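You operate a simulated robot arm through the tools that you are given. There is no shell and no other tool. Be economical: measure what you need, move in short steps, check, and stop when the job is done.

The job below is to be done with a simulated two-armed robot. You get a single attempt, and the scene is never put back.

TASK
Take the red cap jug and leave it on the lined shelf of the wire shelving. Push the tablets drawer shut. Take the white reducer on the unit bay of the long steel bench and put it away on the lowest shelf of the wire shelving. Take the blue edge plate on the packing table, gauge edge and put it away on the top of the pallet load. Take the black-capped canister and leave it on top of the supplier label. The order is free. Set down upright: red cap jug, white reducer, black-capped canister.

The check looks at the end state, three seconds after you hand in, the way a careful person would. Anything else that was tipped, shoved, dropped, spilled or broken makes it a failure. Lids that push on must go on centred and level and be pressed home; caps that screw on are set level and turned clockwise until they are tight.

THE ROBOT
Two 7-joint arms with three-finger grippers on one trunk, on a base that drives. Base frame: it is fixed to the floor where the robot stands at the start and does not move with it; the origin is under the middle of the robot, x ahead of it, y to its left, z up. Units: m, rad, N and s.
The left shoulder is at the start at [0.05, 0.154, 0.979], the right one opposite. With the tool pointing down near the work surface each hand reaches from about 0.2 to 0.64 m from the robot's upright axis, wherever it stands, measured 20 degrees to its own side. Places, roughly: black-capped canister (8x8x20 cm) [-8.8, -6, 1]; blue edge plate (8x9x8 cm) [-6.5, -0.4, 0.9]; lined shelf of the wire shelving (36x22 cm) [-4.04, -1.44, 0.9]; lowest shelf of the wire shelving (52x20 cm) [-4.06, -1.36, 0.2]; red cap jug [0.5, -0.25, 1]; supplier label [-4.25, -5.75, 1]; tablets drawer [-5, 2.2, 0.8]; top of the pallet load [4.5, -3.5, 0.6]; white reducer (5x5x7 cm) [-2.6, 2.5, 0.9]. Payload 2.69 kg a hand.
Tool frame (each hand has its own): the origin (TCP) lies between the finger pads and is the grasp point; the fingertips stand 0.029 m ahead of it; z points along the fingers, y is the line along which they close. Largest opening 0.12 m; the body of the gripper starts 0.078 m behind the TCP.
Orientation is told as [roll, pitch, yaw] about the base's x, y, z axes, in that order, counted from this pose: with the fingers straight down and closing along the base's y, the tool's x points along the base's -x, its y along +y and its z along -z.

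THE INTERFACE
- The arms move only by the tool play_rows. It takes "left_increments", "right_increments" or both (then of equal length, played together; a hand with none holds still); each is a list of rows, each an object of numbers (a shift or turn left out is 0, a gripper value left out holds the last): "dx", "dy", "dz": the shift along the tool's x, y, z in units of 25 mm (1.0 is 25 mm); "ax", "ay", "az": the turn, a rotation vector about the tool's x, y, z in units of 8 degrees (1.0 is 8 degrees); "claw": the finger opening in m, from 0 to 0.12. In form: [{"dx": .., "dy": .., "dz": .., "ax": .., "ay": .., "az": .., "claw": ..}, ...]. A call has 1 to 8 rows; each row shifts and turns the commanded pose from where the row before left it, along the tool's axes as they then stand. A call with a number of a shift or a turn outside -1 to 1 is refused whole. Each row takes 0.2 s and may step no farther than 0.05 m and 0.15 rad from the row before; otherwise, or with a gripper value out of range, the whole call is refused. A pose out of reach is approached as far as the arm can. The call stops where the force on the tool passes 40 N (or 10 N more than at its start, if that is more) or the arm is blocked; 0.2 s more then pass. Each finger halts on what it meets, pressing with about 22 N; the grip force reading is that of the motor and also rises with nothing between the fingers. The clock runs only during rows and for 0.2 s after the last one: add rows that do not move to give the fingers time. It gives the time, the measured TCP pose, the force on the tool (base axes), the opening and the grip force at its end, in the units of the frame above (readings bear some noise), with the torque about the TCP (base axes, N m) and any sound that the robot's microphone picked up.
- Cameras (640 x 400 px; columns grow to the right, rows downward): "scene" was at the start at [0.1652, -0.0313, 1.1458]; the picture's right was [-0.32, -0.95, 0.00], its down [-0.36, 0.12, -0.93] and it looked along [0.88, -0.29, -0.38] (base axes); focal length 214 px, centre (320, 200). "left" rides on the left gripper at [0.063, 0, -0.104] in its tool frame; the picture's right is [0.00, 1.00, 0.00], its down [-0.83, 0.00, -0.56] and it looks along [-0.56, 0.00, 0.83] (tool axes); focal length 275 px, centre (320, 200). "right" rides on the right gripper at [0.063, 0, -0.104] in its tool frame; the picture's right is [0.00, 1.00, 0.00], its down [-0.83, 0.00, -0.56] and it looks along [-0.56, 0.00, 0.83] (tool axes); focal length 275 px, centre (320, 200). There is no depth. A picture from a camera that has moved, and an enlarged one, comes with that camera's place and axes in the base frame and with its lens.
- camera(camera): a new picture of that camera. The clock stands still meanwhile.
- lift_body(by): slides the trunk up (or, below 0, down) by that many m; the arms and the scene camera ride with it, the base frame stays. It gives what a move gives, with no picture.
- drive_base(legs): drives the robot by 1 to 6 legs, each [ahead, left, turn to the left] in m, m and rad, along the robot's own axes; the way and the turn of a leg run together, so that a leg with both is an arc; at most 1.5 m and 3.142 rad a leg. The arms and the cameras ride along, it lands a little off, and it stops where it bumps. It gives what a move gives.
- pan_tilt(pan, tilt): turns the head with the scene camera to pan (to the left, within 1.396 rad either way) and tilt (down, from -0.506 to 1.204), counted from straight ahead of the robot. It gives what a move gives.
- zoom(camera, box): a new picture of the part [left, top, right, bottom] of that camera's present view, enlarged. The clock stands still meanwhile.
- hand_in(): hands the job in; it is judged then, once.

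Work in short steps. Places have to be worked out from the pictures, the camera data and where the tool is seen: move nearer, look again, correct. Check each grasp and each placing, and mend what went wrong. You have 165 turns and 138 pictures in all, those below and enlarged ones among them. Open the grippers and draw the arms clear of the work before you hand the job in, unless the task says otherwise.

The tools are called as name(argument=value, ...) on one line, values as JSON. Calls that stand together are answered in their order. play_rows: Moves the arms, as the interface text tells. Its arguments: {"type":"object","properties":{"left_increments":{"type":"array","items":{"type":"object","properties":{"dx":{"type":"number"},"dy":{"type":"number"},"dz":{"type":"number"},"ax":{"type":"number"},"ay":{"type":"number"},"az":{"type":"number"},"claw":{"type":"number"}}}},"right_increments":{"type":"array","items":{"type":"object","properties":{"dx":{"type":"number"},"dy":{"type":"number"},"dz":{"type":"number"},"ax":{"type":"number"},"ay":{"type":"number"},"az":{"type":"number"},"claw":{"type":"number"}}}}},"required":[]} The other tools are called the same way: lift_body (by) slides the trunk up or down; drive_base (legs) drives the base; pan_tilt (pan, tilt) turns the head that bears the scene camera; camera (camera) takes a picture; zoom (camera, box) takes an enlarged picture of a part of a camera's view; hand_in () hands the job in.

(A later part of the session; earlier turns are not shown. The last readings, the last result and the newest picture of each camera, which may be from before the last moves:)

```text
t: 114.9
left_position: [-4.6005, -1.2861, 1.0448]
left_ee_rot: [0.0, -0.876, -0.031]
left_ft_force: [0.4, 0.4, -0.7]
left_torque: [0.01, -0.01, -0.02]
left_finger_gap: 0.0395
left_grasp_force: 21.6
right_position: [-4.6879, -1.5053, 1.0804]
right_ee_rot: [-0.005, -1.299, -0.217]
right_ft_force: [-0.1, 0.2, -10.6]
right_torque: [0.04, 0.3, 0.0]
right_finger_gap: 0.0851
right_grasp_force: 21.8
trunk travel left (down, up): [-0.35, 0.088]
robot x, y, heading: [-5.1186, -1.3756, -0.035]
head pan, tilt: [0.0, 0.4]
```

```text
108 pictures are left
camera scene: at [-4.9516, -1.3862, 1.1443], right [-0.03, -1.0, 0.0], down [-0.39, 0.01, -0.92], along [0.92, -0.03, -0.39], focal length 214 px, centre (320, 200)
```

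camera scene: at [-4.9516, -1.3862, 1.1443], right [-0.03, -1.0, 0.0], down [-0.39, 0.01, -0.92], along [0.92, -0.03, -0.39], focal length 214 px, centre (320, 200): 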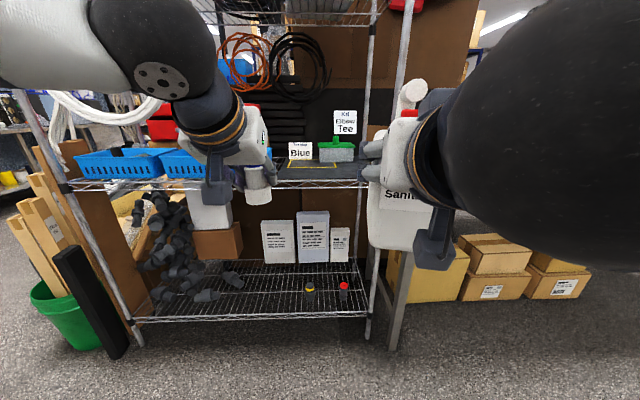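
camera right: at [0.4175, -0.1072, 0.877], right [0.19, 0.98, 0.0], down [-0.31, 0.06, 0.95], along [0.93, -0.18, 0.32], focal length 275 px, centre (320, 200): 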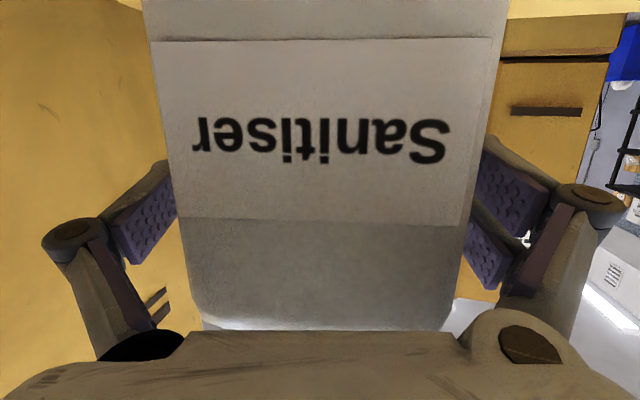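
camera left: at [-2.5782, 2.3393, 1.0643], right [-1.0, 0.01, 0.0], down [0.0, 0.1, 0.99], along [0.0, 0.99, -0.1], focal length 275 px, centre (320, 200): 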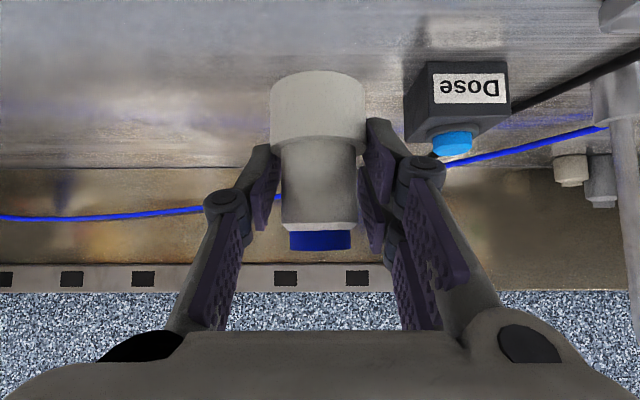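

Zoom on the middle and lowest shelves.

zoom(camera="scene", box=[240, 90, 400, 200])

zoom(camera="scene", box=[120, 180, 400, 350])

```text
3.64 times, centred on (320, 145) of scene
camera zoom: at [-4.9516, -1.3862, 1.1443], right [-0.03, -1.0, 0.0], down [-0.39, 0.01, -0.92], along [0.92, -0.03, -0.39], focal length 780 px, centre (320, 400)
```

zoom: 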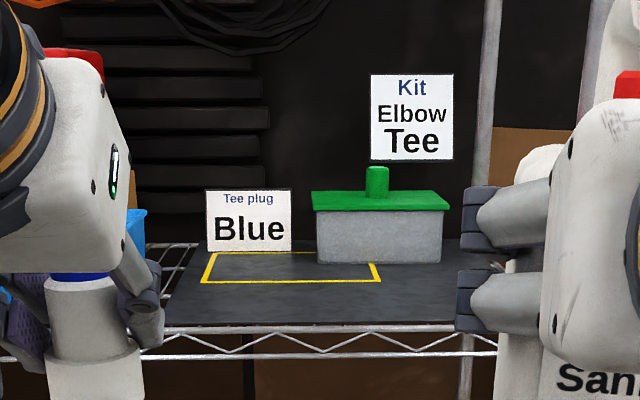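

```text
2.29 times, centred on (260, 265) of scene
camera zoom: at [-4.9516, -1.3862, 1.1443], right [-0.03, -1.0, 0.0], down [-0.39, 0.01, -0.92], along [0.92, -0.03, -0.39], focal length 490 px, centre (457, 51)
```

zoom: 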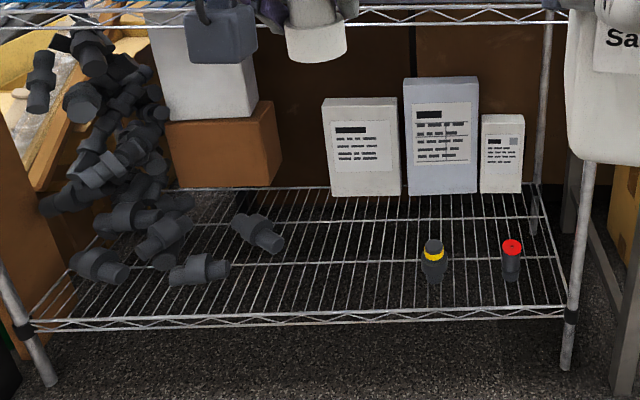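

The middle shelf has a black liner (z≈0.92) with a yellow-taped slot and a grey kit box on it. The jug can go on the liner in front of them. I square the right hand to the shelf and pull the left hand back, then move closer.

play_rows(right_increments=[{"ax": -0.75, "az": -0.2}, {"ax": -0.75, "az": -0.2}, {"dx": 0}, {"dx": 0}, {"dx": 0}, {"dx": 0}], left_increments=[{"dy": 0.5, "dz": -0.7, "dx": 0.4}, {"dy": 0.5, "dz": -0.7, "dx": 0.4}, {"dy": 0.5, "dz": -0.7, "dx": 0.4}, {"dy": 0.5, "dz": -0.7, "dx": 0.4}, {"dy": 0.5, "dz": -0.7, "dx": 0.4}, {"dx": 0}])

drive_base(legs=[[0.22, 0, 0.035]])

camera(camera="left")

camera(camera="scene")

```text
t: 116.3
left_position: [-4.6984, -1.219, 1.0618]
left_ee_rot: [0.001, -0.876, -0.031]
left_ft_force: [-0.2, -0.8, -0.1]
left_torque: [-0.01, 0.02, 0.0]
left_finger_gap: 0.0394
left_grasp_force: 22.2
right_position: [-4.6873, -1.5057, 1.0814]
right_ee_rot: [0.003, -1.297, -0.011]
right_ft_force: [-0.5, -0.3, -11.1]
right_torque: [0.01, 0.3, 0.02]
right_finger_gap: 0.085
right_grasp_force: 21.8
trunk travel left (down, up): [-0.35, 0.088]
robot x, y, heading: [-5.1224, -1.3774, -0.031]
head pan, tilt: [0.0, 0.4]
```

```text
t: 118.0
left_position: [-4.4874, -1.2086, 1.0619]
left_ee_rot: [-0.001, -0.876, 0.0]
left_ft_force: [0.7, -0.4, -1.8]
left_torque: [0.0, 0.01, 0.02]
left_finger_gap: 0.0393
left_grasp_force: 22.0
right_position: [-4.4675, -1.4945, 1.0803]
right_ee_rot: [0.004, -1.296, 0.024]
right_ft_force: [0.8, 0.5, -10.8]
right_torque: [0.01, 0.33, 0.05]
right_finger_gap: 0.0848
right_grasp_force: 22.0
trunk travel left (down, up): [-0.35, 0.088]
robot x, y, heading: [-4.9062, -1.3845, -0.002]
head pan, tilt: [0.0, 0.4]
```

```text
105 pictures are left
camera left: at [-4.6075, -1.2086, 1.0811], right [0.0, 1.0, 0.0], down [0.1, 0.0, 0.99], along [0.99, 0.0, -0.1], focal length 275 px, centre (320, 200)
```

left: 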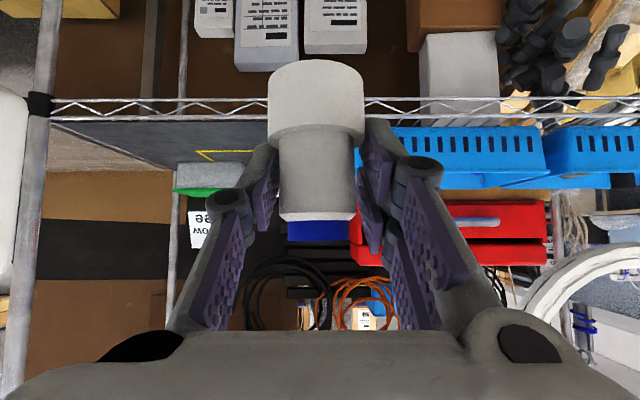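

```text
104 pictures are left
camera scene: at [-4.7352, -1.3839, 1.1442], right [0.0, -1.0, 0.0], down [-0.39, 0.0, -0.92], along [0.92, 0.0, -0.39], focal length 214 px, centre (320, 200)
```

scene: 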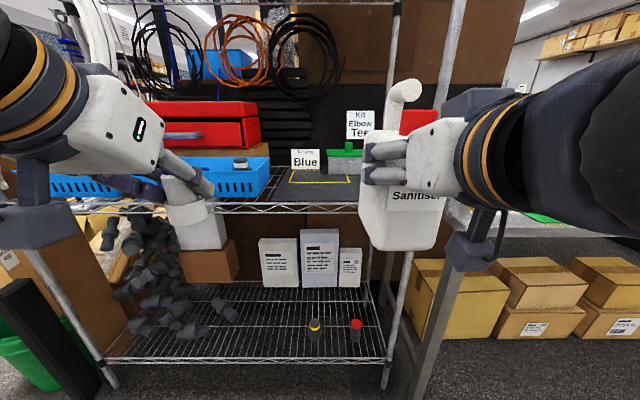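

I zoom the scene view to measure the liner from this nearer point.

zoom(camera="scene", box=[240, 130, 400, 230])

```text
4.00 times, centred on (320, 180) of scene
camera zoom: at [-4.7352, -1.3839, 1.1442], right [0.0, -1.0, 0.0], down [-0.39, 0.0, -0.92], along [0.92, 0.0, -0.39], focal length 858 px, centre (320, 280)
```

zoom: 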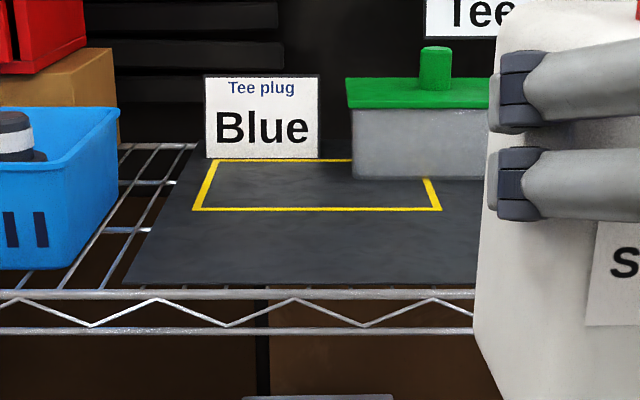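

The liner's front edge is at about x=-4.14 (z≈0.885) and the yellow tape starts at about -3.97, with y from -1.23 to -1.6. I aim the jug centre at (-4.06, -1.42). I drive in first and then extend the arm.

drive_base(legs=[[0.23, 0.075, 0]])

play_rows(right_increments=[{"dz": 0.9, "dx": -0.24}, {"dz": 0.9, "dx": -0.24}, {"dz": 0.9, "dx": -0.24}, {"dz": 0.9, "dx": -0.24}, {"dx": 0}])

camera(camera="scene")

camera(camera="left")

```text
t: 119.8
left_position: [-4.2602, -1.1298, 1.0614]
left_ee_rot: [-0.001, -0.877, 0.005]
left_ft_force: [0.6, 0.3, -0.4]
left_torque: [0.01, 0.04, -0.02]
left_finger_gap: 0.0391
left_grasp_force: 21.6
right_position: [-4.239, -1.4169, 1.0796]
right_ee_rot: [0.003, -1.297, 0.025]
right_ft_force: [0.5, -0.6, -11.8]
right_torque: [0.02, 0.3, 0.0]
right_finger_gap: 0.0852
right_grasp_force: 22.1
trunk travel left (down, up): [-0.35, 0.088]
robot x, y, heading: [-4.6761, -1.3024, 0.004]
head pan, tilt: [0.0, 0.4]
```

```text
t: 121.0
left_position: [-4.2607, -1.1321, 1.062]
left_ee_rot: [-0.001, -0.878, 0.003]
left_ft_force: [-0.4, -0.5, -0.8]
left_torque: [-0.01, -0.03, 0.01]
left_finger_gap: 0.0389
left_grasp_force: 21.7
right_position: [-4.1453, -1.4135, 1.0774]
right_ee_rot: [0.004, -1.297, 0.026]
right_ft_force: [-0.4, 0.1, -11.4]
right_torque: [-0.01, 0.31, 0.0]
right_finger_gap: 0.0849
right_grasp_force: 21.8
trunk travel left (down, up): [-0.35, 0.088]
robot x, y, heading: [-4.6781, -1.3031, 0.002]
head pan, tilt: [0.0, 0.4]
```

```text
102 pictures are left
camera scene: at [-4.5072, -1.3068, 1.1443], right [0.0, -1.0, 0.0], down [-0.39, 0.0, -0.92], along [0.92, 0.0, -0.39], focal length 214 px, centre (320, 200)
```

scene: 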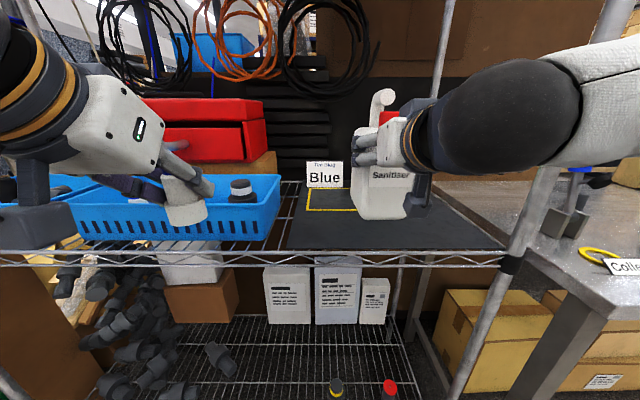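

```text
101 pictures are left
camera left: at [-4.38, -1.1312, 1.0814], right [0.0, 1.0, 0.0], down [0.1, 0.0, 0.99], along [0.99, 0.0, -0.1], focal length 275 px, centre (320, 200)
```

left: 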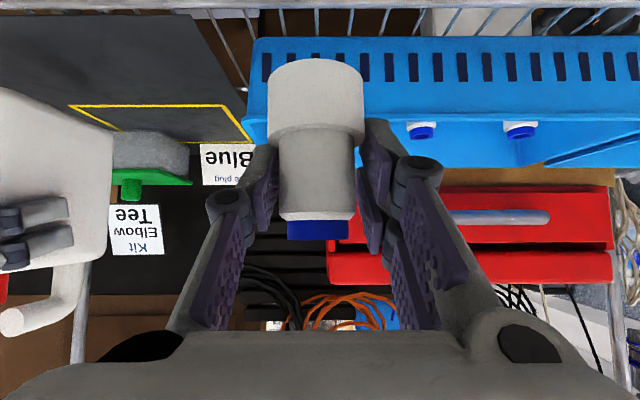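

Refined: liner z≈0.894, front edge x≈-4.157, tape from -3.985. I move forward 5.5 cm and then lower to just above.

play_rows(right_increments=[{"dz": 0.7, "dx": -0.19}, {"dz": 0.7, "dx": -0.19}, {"dz": 0.7, "dx": -0.19}, {"dx": 0.6, "dz": 0.16}, {"dx": 0.6, "dz": 0.16}, {"dx": 0.6, "dz": 0.16}, {"dx": 0.4, "dz": 0.11}, {"dx": 0}])

zoom(camera="scene", box=[260, 80, 500, 270])

```text
t: 122.8
left_position: [-4.2603, -1.1308, 1.0607]
left_ee_rot: [-0.001, -0.876, 0.004]
left_ft_force: [-0.2, 0.2, -0.8]
left_torque: [0.0, 0.0, -0.02]
left_finger_gap: 0.039
left_grasp_force: 22.1
right_position: [-4.0926, -1.4126, 1.0206]
right_ee_rot: [0.002, -1.296, 0.024]
right_ft_force: [-0.3, -0.2, -10.3]
right_torque: [-0.02, 0.31, 0.01]
right_finger_gap: 0.085
right_grasp_force: 22.1
trunk travel left (down, up): [-0.35, 0.088]
robot x, y, heading: [-4.675, -1.3035, 0.003]
head pan, tilt: [0.0, 0.4]
```

```text
2.11 times, centred on (380, 175) of scene
camera zoom: at [-4.507, -1.3067, 1.1443], right [0.0, -1.0, 0.0], down [-0.39, 0.0, -0.92], along [0.92, 0.0, -0.39], focal length 452 px, centre (194, 253)
```

zoom: 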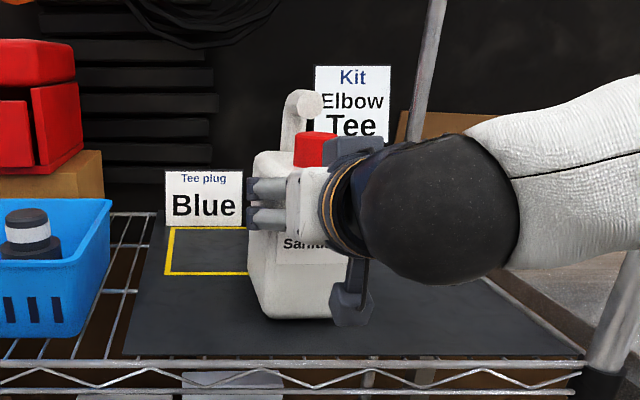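

I lower in 3 mm steps until the weight comes off.

play_rows(right_increments=[{"dx": 0.16, "dz": 0.04}, {"dx": 0.16, "dz": 0.04}, {"dx": 0.12, "dz": 0.03}, {"dx": 0}])

```text
t: 123.8
left_position: [-4.2625, -1.1304, 1.0628]
left_ee_rot: [0.0, -0.877, 0.004]
left_ft_force: [-1.0, 0.4, -0.9]
left_torque: [0.04, 0.01, 0.0]
left_finger_gap: 0.0388
left_grasp_force: 22.5
right_position: [-4.0938, -1.4124, 1.0137]
right_ee_rot: [0.001, -1.306, 0.029]
right_ft_force: [2.2, 0.2, 9.4]
right_torque: [-0.67, -0.58, 0.24]
right_finger_gap: 0.0852
right_grasp_force: 21.5
trunk travel left (down, up): [-0.35, 0.088]
robot x, y, heading: [-4.6783, -1.3084, 0.008]
head pan, tilt: [0.0, 0.4]
```

In contact. I ease up slightly, open, and back straight out.

play_rows(right_increments=[{"dx": -0.07, "dz": -0.02}, {"claw": 0.095}, {"claw": 0.12}, {"claw": 0.12}, {"dx": 0}])

play_rows(right_increments=[{"dz": -0.6, "dx": 0.16}, {"dz": -0.9, "dx": 0.24}, {"dz": -0.9, "dx": 0.24}, {"dz": -0.9, "dx": 0.24}, {"dz": -0.9, "dx": 0.24}, {"dz": -0.9, "dx": 0.24}])

camera(camera="scene")

```text
t: 125.0
left_position: [-4.2608, -1.1316, 1.0617]
left_ee_rot: [0.001, -0.879, 0.003]
left_ft_force: [0.5, -0.8, -0.2]
left_torque: [0.0, -0.01, 0.0]
left_finger_gap: 0.0386
left_grasp_force: 21.7
right_position: [-4.0949, -1.4127, 1.0126]
right_ee_rot: [0.004, -1.299, 0.025]
right_ft_force: [0.1, -1.2, -0.8]
right_torque: [-0.01, 0.01, -0.01]
right_finger_gap: 0.1198
right_grasp_force: 0.2
trunk travel left (down, up): [-0.35, 0.088]
robot x, y, heading: [-4.6818, -1.3028, 0.003]
head pan, tilt: [0.0, 0.4]
```

```text
t: 126.4
left_position: [-4.2604, -1.1308, 1.062]
left_ee_rot: [0.0, -0.879, 0.004]
left_ft_force: [0.2, 0.3, -0.9]
left_torque: [-0.02, 0.01, 0.02]
left_finger_gap: 0.0387
left_grasp_force: 22.6
right_position: [-4.2244, -1.4161, 1.0151]
right_ee_rot: [0.002, -1.3, 0.025]
right_ft_force: [0.3, -0.3, 0.4]
right_torque: [0.01, 0.03, 0.02]
right_finger_gap: 0.1203
right_grasp_force: 0.0
trunk travel left (down, up): [-0.35, 0.088]
robot x, y, heading: [-4.6794, -1.3022, 0.007]
head pan, tilt: [0.0, 0.4]
```

```text
99 pictures are left
camera scene: at [-4.508, -1.3066, 1.1445], right [0.0, -1.0, 0.0], down [-0.39, 0.0, -0.92], along [0.92, 0.0, -0.39], focal length 214 px, centre (320, 200)
```

scene: 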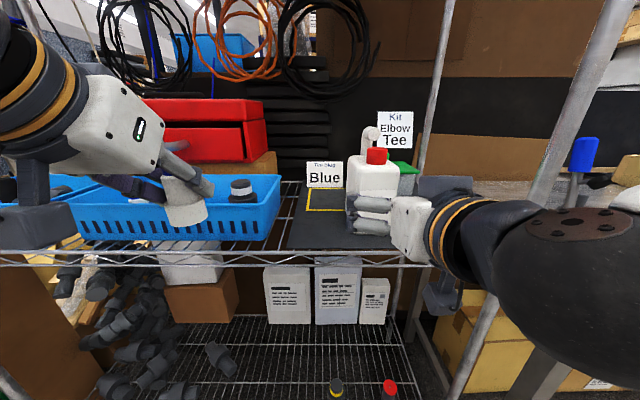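

The jug stands upright on the liner. Next is the lowest shelf: I back off 0.3 m, lower the trunk fully, then bring the left hand down.

drive_base(legs=[[-0.32, 0, 0]])

lift_body(by=-0.35)

play_rows(left_increments=[{"dx": 0.8, "dz": 0.9}, {"dx": 0.8, "dz": 0.9}, {"dx": 0.9, "dz": 0.85}, {"dx": 1, "dz": 0.84}, {"dx": 1, "dz": 0.84}, {"dx": 1, "dz": 0.84}, {"dx": 1, "dz": 0.84}, {"dx": 1, "dz": 0.84}])

camera(camera="scene")

camera(camera="left")

```text
t: 128.5
left_position: [-4.5804, -1.1322, 1.0622]
left_ee_rot: [0.001, -0.878, 0.003]
left_ft_force: [-0.9, -0.5, -0.2]
left_torque: [0.0, -0.02, -0.03]
left_finger_gap: 0.0384
left_grasp_force: 22.1
right_position: [-4.5446, -1.4179, 1.0144]
right_ee_rot: [0.003, -1.299, 0.025]
right_ft_force: [1.1, 0.2, 0.1]
right_torque: [0.02, -0.01, 0.0]
right_finger_gap: 0.12
right_grasp_force: 0.0
trunk travel left (down, up): [-0.35, 0.088]
robot x, y, heading: [-4.9951, -1.3068, 0.003]
head pan, tilt: [0.0, 0.4]
```

```text
t: 131.9
left_position: [-4.5798, -1.133, 0.7105]
left_ee_rot: [0.0, -0.877, 0.002]
left_ft_force: [-0.3, 0.4, 0.4]
left_torque: [0.0, 0.02, 0.02]
left_finger_gap: 0.0384
left_grasp_force: 21.9
right_position: [-4.4808, -1.4171, 0.5534]
right_ee_rot: [0.017, -1.003, 0.013]
right_ft_force: [-0.3, 0.4, 0.1]
right_torque: [-0.04, -0.02, 0.01]
right_finger_gap: 0.12
right_grasp_force: 0.0
trunk travel left (down, up): [0.0, 0.438]
robot x, y, heading: [-4.9965, -1.305, 0.001]
head pan, tilt: [0.0, 0.4]
```

```text
t: 133.7
left_position: [-4.4841, -1.1642, 0.5175]
left_ee_rot: [0.003, -0.875, 0.002]
left_ft_force: [-0.5, 0.8, -0.6]
left_torque: [0.0, -0.02, -0.02]
left_finger_gap: 0.0383
left_grasp_force: 22.4
left hand out of reach, approached as far as the arm can: row 2, 3, 4, 5, 6, 7, 8
right_position: [-4.4796, -1.4182, 0.5538]
right_ee_rot: [0.016, -1.004, 0.015]
right_ft_force: [-0.8, -1.2, 0.6]
right_torque: [0.03, 0.03, -0.02]
right_finger_gap: 0.12
right_grasp_force: 0.1
trunk travel left (down, up): [0.0, 0.438]
robot x, y, heading: [-4.9947, -1.3071, 0.004]
head pan, tilt: [0.0, 0.4]
```

```text
98 pictures are left
camera scene: at [-4.7196, -1.3074, 0.782], right [0.0, -1.0, 0.0], down [-0.39, 0.0, -0.92], along [0.92, 0.0, -0.39], focal length 214 px, centre (320, 200)
```

scene: 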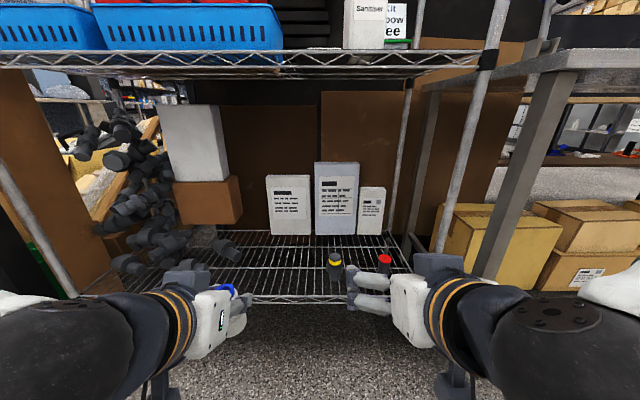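

```text
97 pictures are left
camera left: at [-4.6038, -1.1635, 0.5377], right [0.0, 1.0, 0.0], down [0.1, 0.0, 0.99], along [0.99, 0.0, -0.1], focal length 275 px, centre (320, 200)
```

left: 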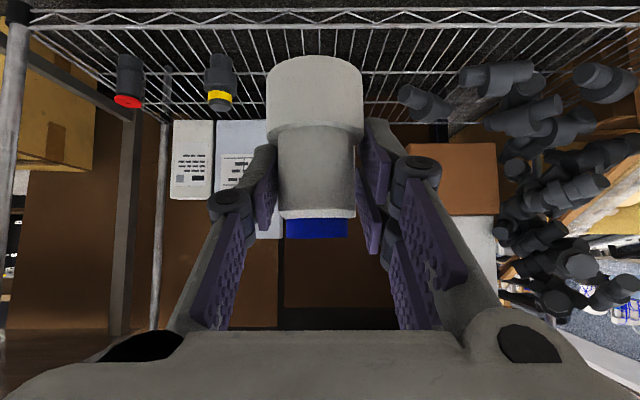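

The hand stops short near the body, and the reducer is creeping slowly down in the grip (about 6 mm). I extend forward while going down.

play_rows(left_increments=[{"dz": 0.9, "dx": 0.29}, {"dz": 0.9, "dx": 0.29}, {"dz": 0.9, "dx": 0.29}, {"dz": 0.9, "dx": 0.29}, {"dx": 0}])

```text
t: 134.9
left_position: [-4.432, -1.1626, 0.4399]
left_ee_rot: [0.001, -0.878, 0.003]
left_ft_force: [0.3, 0.6, 0.5]
left_torque: [0.0, 0.0, -0.01]
left_finger_gap: 0.0382
left_grasp_force: 22.4
right_position: [-4.4794, -1.4184, 0.5541]
right_ee_rot: [0.017, -1.003, 0.011]
right_ft_force: [0.1, 0.8, -0.2]
right_torque: [0.0, 0.04, 0.0]
right_finger_gap: 0.12
right_grasp_force: 0.1
trunk travel left (down, up): [0.0, 0.438]
robot x, y, heading: [-4.9951, -1.3071, 0.002]
head pan, tilt: [0.0, 0.4]
```

Reachable now. I continue down.

play_rows(left_increments=[{"dz": 0.86, "dx": 0.53}, {"dz": 0.86, "dx": 0.53}, {"dz": 0.86, "dx": 0.53}, {"dz": 0.86, "dx": 0.53}, {"dx": 0}])

camera(camera="left")

camera(camera="scene")

```text
t: 136.1
left_position: [-4.4001, -1.1624, 0.3457]
left_ee_rot: [0.001, -0.878, 0.003]
left_ft_force: [-0.6, -0.1, -0.3]
left_torque: [0.0, -0.03, -0.02]
left_finger_gap: 0.0381
left_grasp_force: 21.7
right_position: [-4.4788, -1.418, 0.5544]
right_ee_rot: [0.015, -1.004, 0.011]
right_ft_force: [-0.6, -0.5, 0.5]
right_torque: [0.02, -0.01, 0.0]
right_finger_gap: 0.12
right_grasp_force: 0.0
trunk travel left (down, up): [0.0, 0.438]
robot x, y, heading: [-5.0003, -1.3072, 0.006]
head pan, tilt: [0.0, 0.4]
```

```text
96 pictures are left
camera left: at [-4.52, -1.162, 0.3643], right [0.0, 1.0, 0.0], down [0.1, 0.0, 0.99], along [0.99, 0.0, -0.1], focal length 275 px, centre (320, 200)
```

left: 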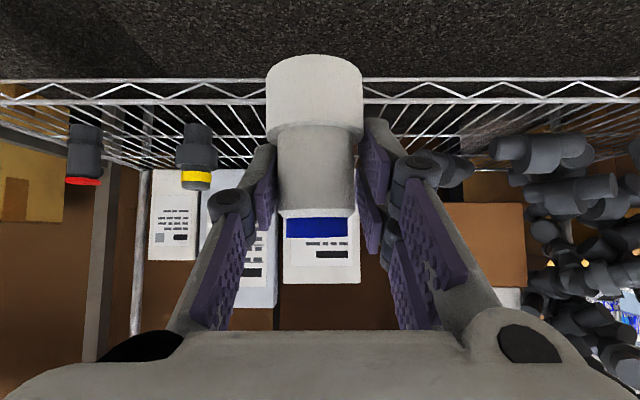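

```text
95 pictures are left
camera scene: at [-4.7195, -1.3074, 0.782], right [0.0, -1.0, 0.0], down [-0.39, 0.0, -0.92], along [0.92, 0.0, -0.39], focal length 214 px, centre (320, 200)
```

scene: 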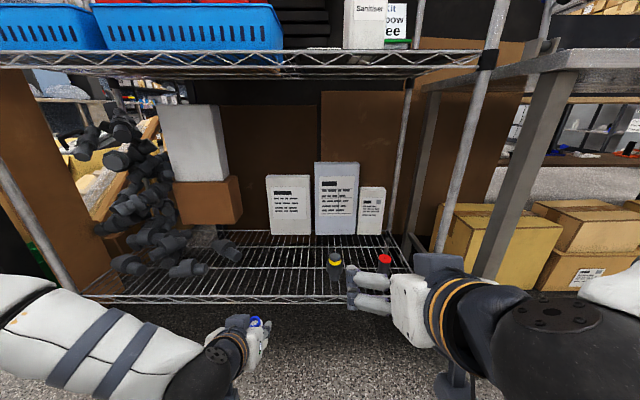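

The lowest shelf's rim is at about (x -4.19, z 0.205) and the reducer's bottom is about 5.3 cm below the TCP. I lower 5 cm and drive in 0.33 m towards the clear spot (-4.07, -1.16).

play_rows(left_increments=[{"dx": 0.55, "dz": 0.46}, {"dx": 0.55, "dz": 0.46}, {"dx": 0.5, "dz": 0.4}, {"dx": 0}])

drive_base(legs=[[0.31, 0, 0]])

camera(camera="left")

camera(camera="scene")

```text
t: 137.1
left_position: [-4.4012, -1.1628, 0.2916]
left_ee_rot: [-0.001, -0.878, 0.002]
left_ft_force: [-0.7, 0.5, 0.1]
left_torque: [0.0, 0.0, 0.0]
left_finger_gap: 0.0382
left_grasp_force: 22.2
right_position: [-4.48, -1.4172, 0.5535]
right_ee_rot: [0.015, -1.002, 0.014]
right_ft_force: [-0.9, 0.0, -0.2]
right_torque: [-0.02, -0.02, -0.02]
right_finger_gap: 0.1202
right_grasp_force: 0.1
trunk travel left (down, up): [0.0, 0.438]
robot x, y, heading: [-4.9992, -1.304, 0.002]
head pan, tilt: [0.0, 0.4]
```

```text
t: 139.2
left_position: [-4.0909, -1.16, 0.2916]
left_ee_rot: [0.0, -0.879, 0.006]
left_ft_force: [0.7, -0.7, 0.0]
left_torque: [0.03, -0.01, -0.01]
left_finger_gap: 0.0375
left_grasp_force: 22.4
right_position: [-4.1675, -1.4154, 0.5538]
right_ee_rot: [0.016, -1.004, 0.014]
right_ft_force: [0.5, 0.0, 0.1]
right_torque: [-0.01, 0.02, -0.01]
right_finger_gap: 0.1196
right_grasp_force: 0.0
trunk travel left (down, up): [0.0, 0.438]
robot x, y, heading: [-4.6814, -1.3045, 0.008]
head pan, tilt: [0.0, 0.4]
```

```text
94 pictures are left
camera left: at [-4.2105, -1.1599, 0.3111], right [0.0, 1.0, 0.0], down [0.1, 0.0, 0.99], along [0.99, 0.0, -0.1], focal length 275 px, centre (320, 200)
```

left: 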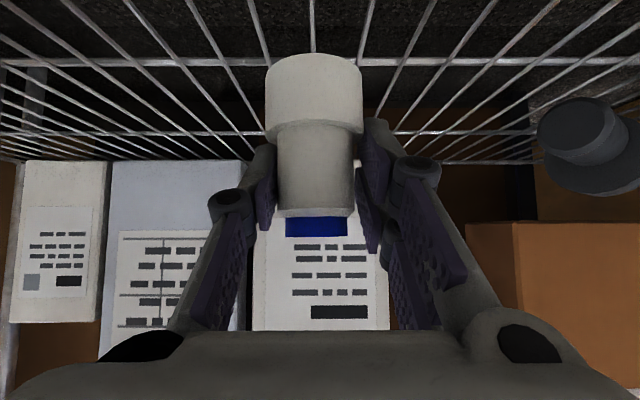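

```text
93 pictures are left
camera scene: at [-4.4085, -1.3054, 0.782], right [0.01, -1.0, 0.0], down [-0.39, 0.0, -0.92], along [0.92, 0.0, -0.39], focal length 214 px, centre (320, 200)
```

scene: 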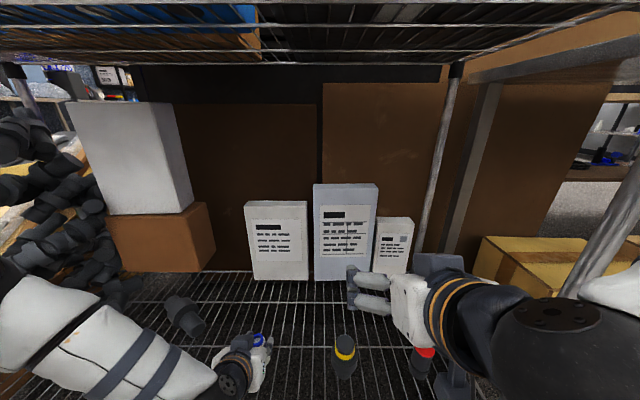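

I lower in small steps towards contact.

play_rows(left_increments=[{"dx": 0.3, "dz": 0.25}, {"dx": 0.3, "dz": 0.25}, {"dx": 0.15, "dz": 0.13}, {"dx": 0.12, "dz": 0.1}, {"dx": 0.12, "dz": 0.1}, {"dx": 0}])

zoom(camera="scene", box=[180, 280, 340, 400])

```text
t: 140.6
left_position: [-4.0905, -1.1596, 0.2571]
left_ee_rot: [0.0, -0.877, 0.005]
left_ft_force: [-0.1, 0.6, 0.2]
left_torque: [0.01, 0.02, 0.0]
left_finger_gap: 0.0374
left_grasp_force: 22.4
right_position: [-4.1667, -1.4143, 0.5534]
right_ee_rot: [0.015, -1.004, 0.016]
right_ft_force: [-0.1, -0.3, -0.3]
right_torque: [0.04, 0.01, 0.02]
right_finger_gap: 0.12
right_grasp_force: 0.1
trunk travel left (down, up): [0.0, 0.438]
robot x, y, heading: [-4.6857, -1.3064, 0.007]
head pan, tilt: [0.0, 0.4]
```

```text
3.33 times, centred on (260, 340) of scene
camera zoom: at [-4.4085, -1.3054, 0.782], right [0.01, -1.0, 0.0], down [-0.39, 0.0, -0.92], along [0.92, 0.0, -0.39], focal length 715 px, centre (520, -267)
```

zoom: 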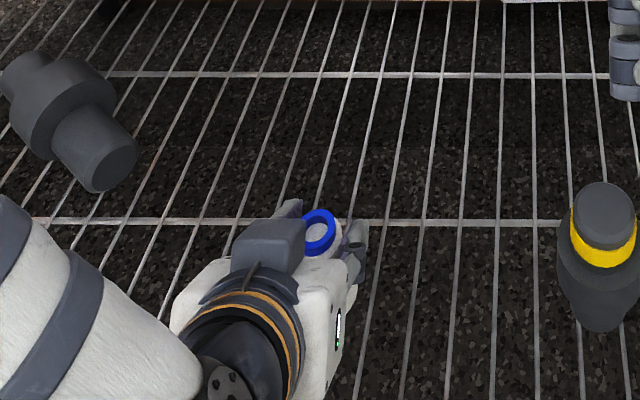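

No contact yet. I lower further in 2–3 mm steps.

play_rows(left_increments=[{"dx": 0.08, "dz": 0.065}, {"dx": 0.08, "dz": 0.065}, {"dx": 0.08, "dz": 0.065}, {"dx": 0}])

```text
t: 141.6
left_position: [-4.0911, -1.1599, 0.2514]
left_ee_rot: [-0.002, -0.879, 0.005]
left_ft_force: [0.1, 0.1, -0.3]
left_torque: [0.0, 0.0, 0.0]
left_finger_gap: 0.0371
left_grasp_force: 22.2
right_position: [-4.1661, -1.4139, 0.5531]
right_ee_rot: [0.015, -1.003, 0.015]
right_ft_force: [0.1, 0.0, 0.7]
right_torque: [0.0, 0.03, 0.01]
right_finger_gap: 0.12
right_grasp_force: 0.1
trunk travel left (down, up): [0.0, 0.438]
robot x, y, heading: [-4.6845, -1.3016, 0.011]
head pan, tilt: [0.0, 0.4]
```

Continue lowering and look with the wrist camera.

play_rows(left_increments=[{"dx": 0.08, "dz": 0.065}, {"dx": 0.08, "dz": 0.065}, {"dx": 0.08, "dz": 0.065}, {"dx": 0.08, "dz": 0.065}, {"dx": 0}])

camera(camera="left")

```text
t: 142.8
left_position: [-4.0887, -1.1615, 0.2433]
left_ee_rot: [0.002, -0.891, 0.004]
left_ft_force: [11.9, -2.1, 33.2]
left_torque: [-0.28, -0.61, 0.01]
left_finger_gap: 0.0375
left_grasp_force: 21.7
right_position: [-4.1688, -1.4156, 0.554]
right_ee_rot: [0.016, -1.006, 0.016]
right_ft_force: [1.0, -0.2, -0.4]
right_torque: [0.03, -0.02, -0.02]
right_finger_gap: 0.12
right_grasp_force: 0.1
trunk travel left (down, up): [0.0, 0.438]
robot x, y, heading: [-4.6868, -1.3048, 0.006]
head pan, tilt: [0.0, 0.4]
```

```text
91 pictures are left
camera left: at [-4.2088, -1.161, 0.2629], right [0.0, 1.0, 0.0], down [0.09, 0.0, 1.0], along [1.0, 0.0, -0.09], focal length 275 px, centre (320, 200)
```

left: 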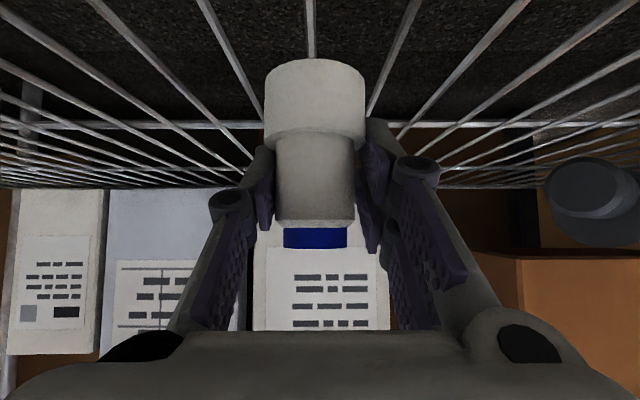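

Solid contact (33 N). I relieve the push, then open gently.

play_rows(left_increments=[{"dx": -0.1, "dz": -0.08}, {"dx": 0}])

```text
t: 143.4
left_position: [-4.0924, -1.1605, 0.2442]
left_ee_rot: [0.002, -0.877, 0.006]
left_ft_force: [4.9, -1.5, 18.2]
left_torque: [-0.13, -0.54, -0.03]
left_finger_gap: 0.0373
left_grasp_force: 22.0
right_position: [-4.1694, -1.4149, 0.5537]
right_ee_rot: [0.016, -1.004, 0.014]
right_ft_force: [-0.2, 0.7, 0.7]
right_torque: [0.03, 0.01, -0.02]
right_finger_gap: 0.1199
right_grasp_force: 0.0
trunk travel left (down, up): [0.0, 0.438]
robot x, y, heading: [-4.6847, -1.3055, 0.005]
head pan, tilt: [0.0, 0.4]
```

play_rows(left_increments=[{"dx": -0.08, "dz": -0.065}, {"dx": 0, "claw": 0.045}, {"claw": 0.055}, {"claw": 0.08}, {"claw": 0.08}])

camera(camera="left")

```text
t: 144.6
left_position: [-4.0905, -1.1585, 0.2462]
left_ee_rot: [0.0, -0.878, 0.006]
left_ft_force: [0.2, -0.1, 0.3]
left_torque: [0.01, 0.0, 0.01]
left_finger_gap: 0.08
left_grasp_force: 0.1
right_position: [-4.1677, -1.415, 0.554]
right_ee_rot: [0.014, -1.003, 0.014]
right_ft_force: [0.8, 0.3, -0.2]
right_torque: [0.01, -0.01, 0.02]
right_finger_gap: 0.1198
right_grasp_force: 0.1
trunk travel left (down, up): [0.0, 0.438]
robot x, y, heading: [-4.6827, -1.3024, 0.008]
head pan, tilt: [0.0, 0.4]
```

```text
90 pictures are left
camera left: at [-4.2108, -1.1597, 0.2662], right [0.0, 1.0, 0.0], down [0.1, 0.0, 0.99], along [0.99, 0.0, -0.1], focal length 275 px, centre (320, 200)
```

left: 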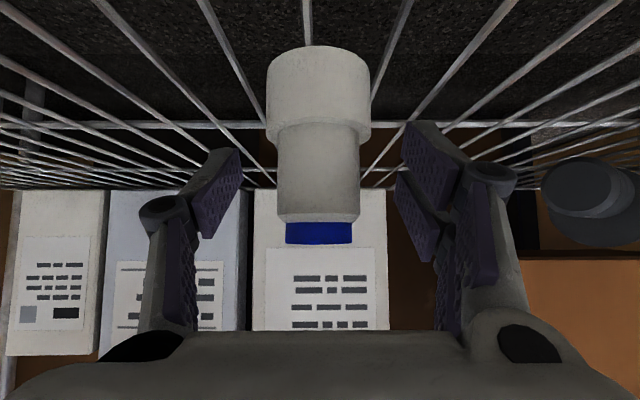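

The reducer stands free and upright. I drive straight back out and check.

drive_base(legs=[[-0.4, 0, 0]])

camera(camera="scene")

camera(camera="left")

```text
t: 147.1
left_position: [-4.4812, -1.1635, 0.2467]
left_ee_rot: [0.001, -0.878, -0.001]
left_ft_force: [0.0, -0.4, 0.5]
left_torque: [0.0, -0.01, -0.01]
left_finger_gap: 0.0803
left_grasp_force: 0.0
right_position: [-4.5597, -1.4186, 0.5538]
right_ee_rot: [0.014, -1.004, 0.012]
right_ft_force: [-0.5, -0.1, 0.2]
right_torque: [0.02, 0.01, 0.0]
right_finger_gap: 0.1199
right_grasp_force: 0.0
trunk travel left (down, up): [0.0, 0.438]
robot x, y, heading: [-5.0756, -1.3019, 0.003]
head pan, tilt: [0.0, 0.4]
```

```text
89 pictures are left
camera scene: at [-4.8003, -1.3078, 0.782], right [0.0, -1.0, 0.0], down [-0.39, 0.0, -0.92], along [0.92, 0.0, -0.39], focal length 214 px, centre (320, 200)
```

scene: 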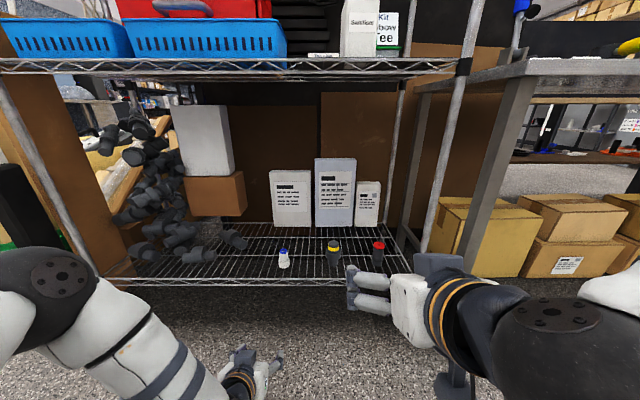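

```text
88 pictures are left
camera left: at [-4.6019, -1.1629, 0.2663], right [0.0, 1.0, 0.0], down [0.1, 0.0, 0.99], along [0.99, 0.0, -0.1], focal length 275 px, centre (320, 200)
```

left: 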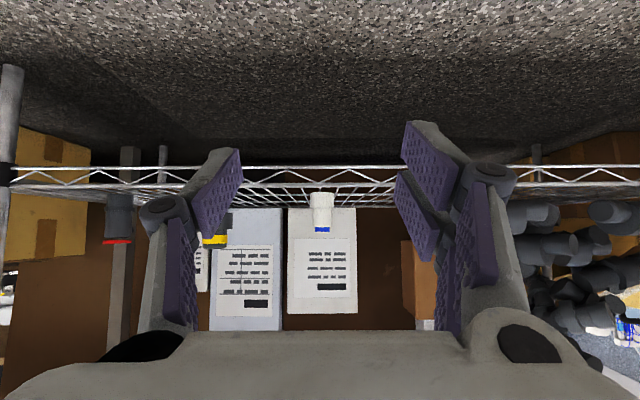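

Both shelf placings look good. I raise the trunk, pull the left hand up and back, and drive north to the tablets drawer.

lift_body(by=0.35)

play_rows(left_increments=[{"dx": -1, "dz": -0.84}, {"dx": -1, "dz": -0.84}, {"dx": -1, "dz": -0.84}, {"dx": -1, "dz": -0.84}, {"dx": -1, "dz": -0.84}, {"dx": -1, "dz": -0.84}, {"dx": -0.7, "dz": -1}, {"dx": -0.5, "dz": -1}])

drive_base(legs=[[0, 0, 1.571], [1.3, 0, 0], [1.2, 0, 0]])

camera(camera="scene")

```text
t: 150.5
left_position: [-4.4824, -1.1637, 0.5967]
left_ee_rot: [0.0, -0.876, 0.001]
left_ft_force: [-0.2, 0.0, 0.1]
left_torque: [-0.02, -0.01, 0.01]
left_finger_gap: 0.0803
left_grasp_force: 0.1
right_position: [-4.5612, -1.4188, 0.9037]
right_ee_rot: [0.014, -1.003, 0.012]
right_ft_force: [-0.2, 0.7, 0.7]
right_torque: [0.02, 0.0, 0.0]
right_finger_gap: 0.1199
right_grasp_force: 0.1
trunk travel left (down, up): [-0.35, 0.088]
robot x, y, heading: [-5.0717, -1.3041, 0.004]
head pan, tilt: [0.0, 0.4]
```

```text
t: 152.3
left_position: [-4.4994, -1.1635, 0.8443]
left_ee_rot: [-0.008, -0.882, 0.003]
left_ft_force: [-0.4, 0.2, -0.4]
left_torque: [0.01, 0.04, -0.04]
left_finger_gap: 0.0802
left_grasp_force: 0.1
left hand out of reach, approached as far as the arm can: row 8
right_position: [-4.5602, -1.4175, 0.9046]
right_ee_rot: [0.012, -1.004, 0.014]
right_ft_force: [-0.3, -0.3, -0.2]
right_torque: [-0.03, -0.02, -0.01]
right_finger_gap: 0.1199
right_grasp_force: 0.1
trunk travel left (down, up): [-0.35, 0.088]
robot x, y, heading: [-5.0797, -1.3057, -0.003]
head pan, tilt: [0.0, 0.4]
```

```text
t: 168.2
left_position: [-5.1706, 1.7402, 0.845]
left_ee_rot: [-0.006, -0.883, 1.563]
left_ft_force: [-0.1, 0.7, 0.0]
left_torque: [0.02, 0.02, 0.04]
left_finger_gap: 0.0801
left_grasp_force: 0.0
right_position: [-4.9168, 1.6772, 0.9035]
right_ee_rot: [0.014, -1.003, 1.572]
right_ft_force: [-0.4, 0.1, -0.3]
right_torque: [0.01, 0.0, 0.02]
right_finger_gap: 0.1198
right_grasp_force: 0.0
trunk travel left (down, up): [-0.35, 0.088]
robot x, y, heading: [-5.0341, 1.1625, 1.56]
head pan, tilt: [0.0, 0.4]
```

```text
87 pictures are left
camera scene: at [-5.0331, 1.3295, 1.1444], right [1.0, -0.01, 0.0], down [0.0, -0.39, -0.92], along [0.01, 0.92, -0.39], focal length 214 px, centre (320, 200)
```

scene: 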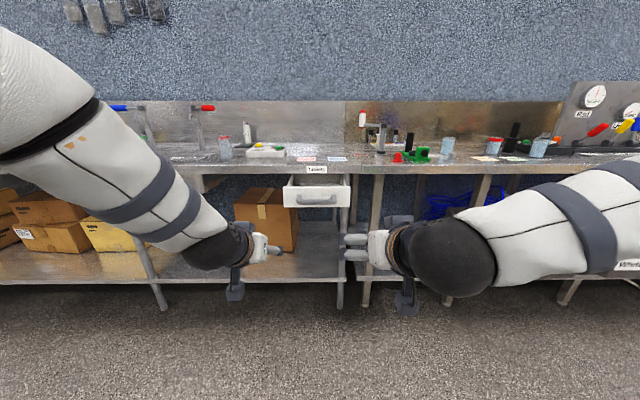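

The open white drawer is visible at the centre. I zoom.

zoom(camera="scene", box=[250, 120, 400, 230])

```text
3.64 times, centred on (325, 175) of scene
camera zoom: at [-5.0331, 1.3295, 1.1444], right [1.0, -0.01, 0.0], down [0.0, -0.39, -0.92], along [0.01, 0.92, -0.39], focal length 780 px, centre (302, 291)
```

zoom: 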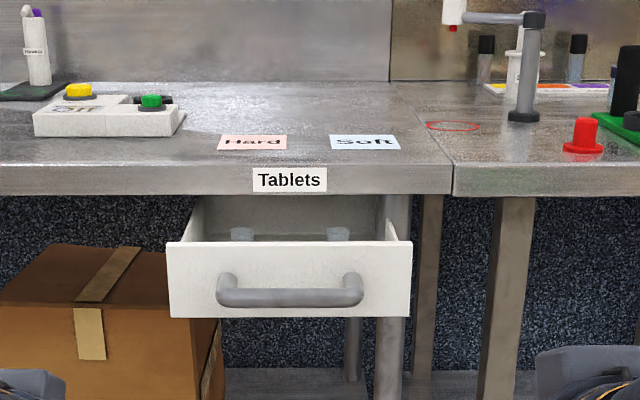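

The drawer front is at about y≈2.11, z 0.78–0.87, x -5.17 to -4.91. I close the right hand to a fist, level it and line it up on the flat panel right of the handle.

play_rows(right_increments=[{"ay": -1, "claw": 0.0}, {"ay": -1, "dy": 0.35}, {"ay": -1, "dy": 0.35}, {"dx": 0.8, "dz": 0.12}, {"dx": 0.8, "dz": 0.12}, {"dx": 0.8, "dz": 0.12}, {"dx": 0.68, "dz": 0.11}, {"dx": 0}])

drive_base(legs=[[0.28, 0, 0.01]])

camera(camera="scene")

camera(camera="right")

```text
t: 169.9
left_position: [-5.1702, 1.7397, 0.8445]
left_ee_rot: [-0.005, -0.884, 1.563]
left_ft_force: [0.0, 0.6, 0.8]
left_torque: [0.01, -0.02, 0.02]
left_finger_gap: 0.0802
left_grasp_force: 0.1
right_position: [-4.9356, 1.6769, 0.8263]
right_ee_rot: [0.053, -1.423, 1.533]
right_ft_force: [0.3, 0.6, -0.1]
right_torque: [-0.02, 0.0, -0.02]
right_finger_gap: 0.0
right_grasp_force: 22.3
trunk travel left (down, up): [-0.35, 0.088]
robot x, y, heading: [-5.0343, 1.1619, 1.561]
head pan, tilt: [0.0, 0.4]
```

```text
t: 171.9
left_position: [-5.1764, 2.0143, 0.8446]
left_ee_rot: [-0.004, -0.884, 1.577]
left_ft_force: [0.0, 0.1, -0.1]
left_torque: [-0.01, 0.0, 0.02]
left_finger_gap: 0.08
left_grasp_force: 0.0
right_position: [-4.9417, 1.9527, 0.8266]
right_ee_rot: [0.054, -1.421, 1.545]
right_ft_force: [-0.4, -0.2, 0.0]
right_torque: [-0.03, 0.0, -0.01]
right_finger_gap: 0.0001
right_grasp_force: 21.9
trunk travel left (down, up): [-0.35, 0.088]
robot x, y, heading: [-5.0352, 1.4389, 1.574]
head pan, tilt: [0.0, 0.4]
```

```text
85 pictures are left
camera scene: at [-5.0342, 1.6055, 1.1443], right [1.0, 0.0, 0.0], down [0.0, -0.39, -0.92], along [0.0, 0.92, -0.39], focal length 214 px, centre (320, 200)
```

scene: 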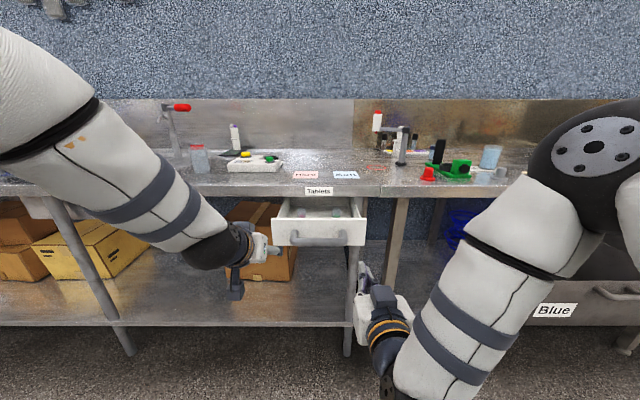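

```text
84 pictures are left
camera right: at [-4.9373, 1.8421, 0.7781], right [-1.0, -0.03, 0.0], down [0.01, -0.43, 0.9], along [-0.02, 0.9, 0.43], focal length 275 px, centre (320, 200)
```

right: 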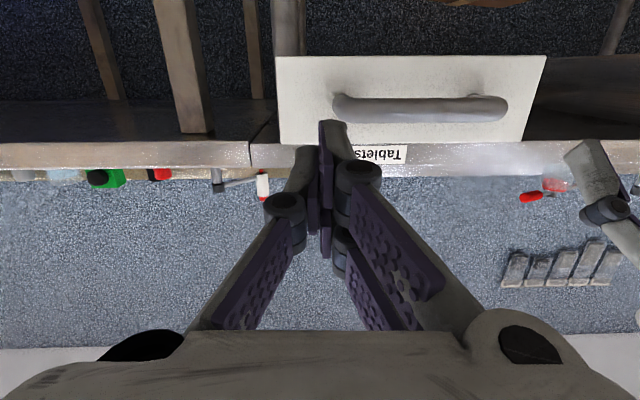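

The panel works out to y≈2.147, z 0.763–0.859. I shift the fist 1.2 cm to the right, away from the handle, and raise the left hand so it clears the bench. Then I drive slowly forward.

play_rows(right_increments=[{"dy": -0.25}, {"dy": -0.25}, {"dy": 0}, {"dy": 0}, {"dy": 0}, {"dy": 0}, {"dy": 0}], left_increments=[{"dx": -0.9, "dz": -0.6}, {"dx": -0.9, "dz": -0.6}, {"dx": -0.9, "dz": -0.6}, {"dx": -0.9, "dz": -0.6}, {"dx": -0.9, "dz": -0.6}, {"dx": -0.9, "dz": -0.6}, {"dy": 0}])

drive_base(legs=[[0.13, 0, 0]])

camera(camera="scene")

```text
t: 173.5
left_position: [-5.1768, 2.0319, 1.0054]
left_ee_rot: [-0.004, -0.883, 1.576]
left_ft_force: [-0.3, -0.1, 0.4]
left_torque: [-0.03, 0.02, -0.01]
left_finger_gap: 0.0799
left_grasp_force: 0.1
right_position: [-4.9275, 1.954, 0.8264]
right_ee_rot: [0.054, -1.42, 1.544]
right_ft_force: [0.3, 0.5, -0.3]
right_torque: [-0.04, 0.01, 0.02]
right_finger_gap: 0.0001
right_grasp_force: 22.1
trunk travel left (down, up): [-0.35, 0.088]
robot x, y, heading: [-5.0373, 1.435, 1.571]
head pan, tilt: [0.0, 0.4]
```

```text
t: 174.8
left_position: [-5.1757, 2.1606, 1.0047]
left_ee_rot: [-0.005, -0.882, 1.572]
left_ft_force: [-1.0, 0.5, 0.2]
left_torque: [0.05, 0.02, 0.01]
left_finger_gap: 0.0799
left_grasp_force: 0.0
right_position: [-4.9269, 2.0841, 0.8244]
right_ee_rot: [0.053, -1.423, 1.542]
right_ft_force: [-0.4, 0.5, -0.7]
right_torque: [0.06, -0.05, 0.02]
right_finger_gap: 0.0
right_grasp_force: 22.1
trunk travel left (down, up): [-0.35, 0.088]
robot x, y, heading: [-5.0364, 1.5673, 1.574]
head pan, tilt: [0.0, 0.4]
```

```text
83 pictures are left
camera scene: at [-5.0341, 1.7356, 1.1443], right [1.0, 0.0, 0.0], down [0.0, -0.39, -0.92], along [0.0, 0.92, -0.39], focal length 214 px, centre (320, 200)
```

scene: 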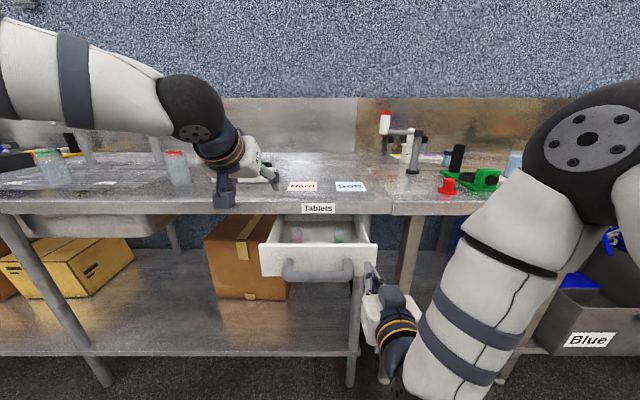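

The fist is just short of the panel. I push forward with the arm slowly, watching the force.

play_rows(right_increments=[{"dz": 0.6, "dx": -0.09}, {"dz": 0.6, "dx": -0.09}, {"dz": 0.6, "dx": -0.09}, {"dz": 0.6, "dx": -0.09}, {"dz": 0.6, "dx": -0.09}, {"dz": 0.6, "dx": -0.09}])

camera(camera="scene")

```text
t: 176.2
left_position: [-5.176, 2.161, 1.0036]
left_ee_rot: [-0.007, -0.885, 1.574]
left_ft_force: [0.9, 0.7, 0.1]
left_torque: [-0.04, 0.0, 0.02]
left_finger_gap: 0.0803
left_grasp_force: 0.1
right_position: [-4.929, 2.1746, 0.8271]
right_ee_rot: [0.052, -1.42, 1.543]
right_ft_force: [0.3, 0.6, -0.7]
right_torque: [0.02, 0.02, -0.02]
right_finger_gap: 0.0003
right_grasp_force: 22.3
trunk travel left (down, up): [-0.35, 0.088]
robot x, y, heading: [-5.0354, 1.5656, 1.571]
head pan, tilt: [0.0, 0.4]
```

```text
82 pictures are left
camera scene: at [-5.0341, 1.7349, 1.1444], right [1.0, 0.0, 0.0], down [0.0, -0.39, -0.92], along [0.0, 0.92, -0.39], focal length 214 px, centre (320, 200)
```

scene: 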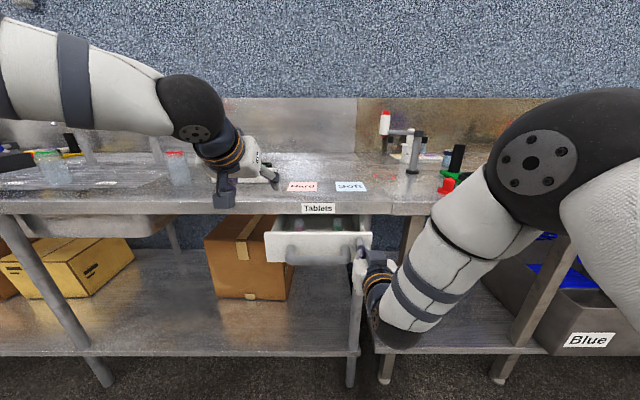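

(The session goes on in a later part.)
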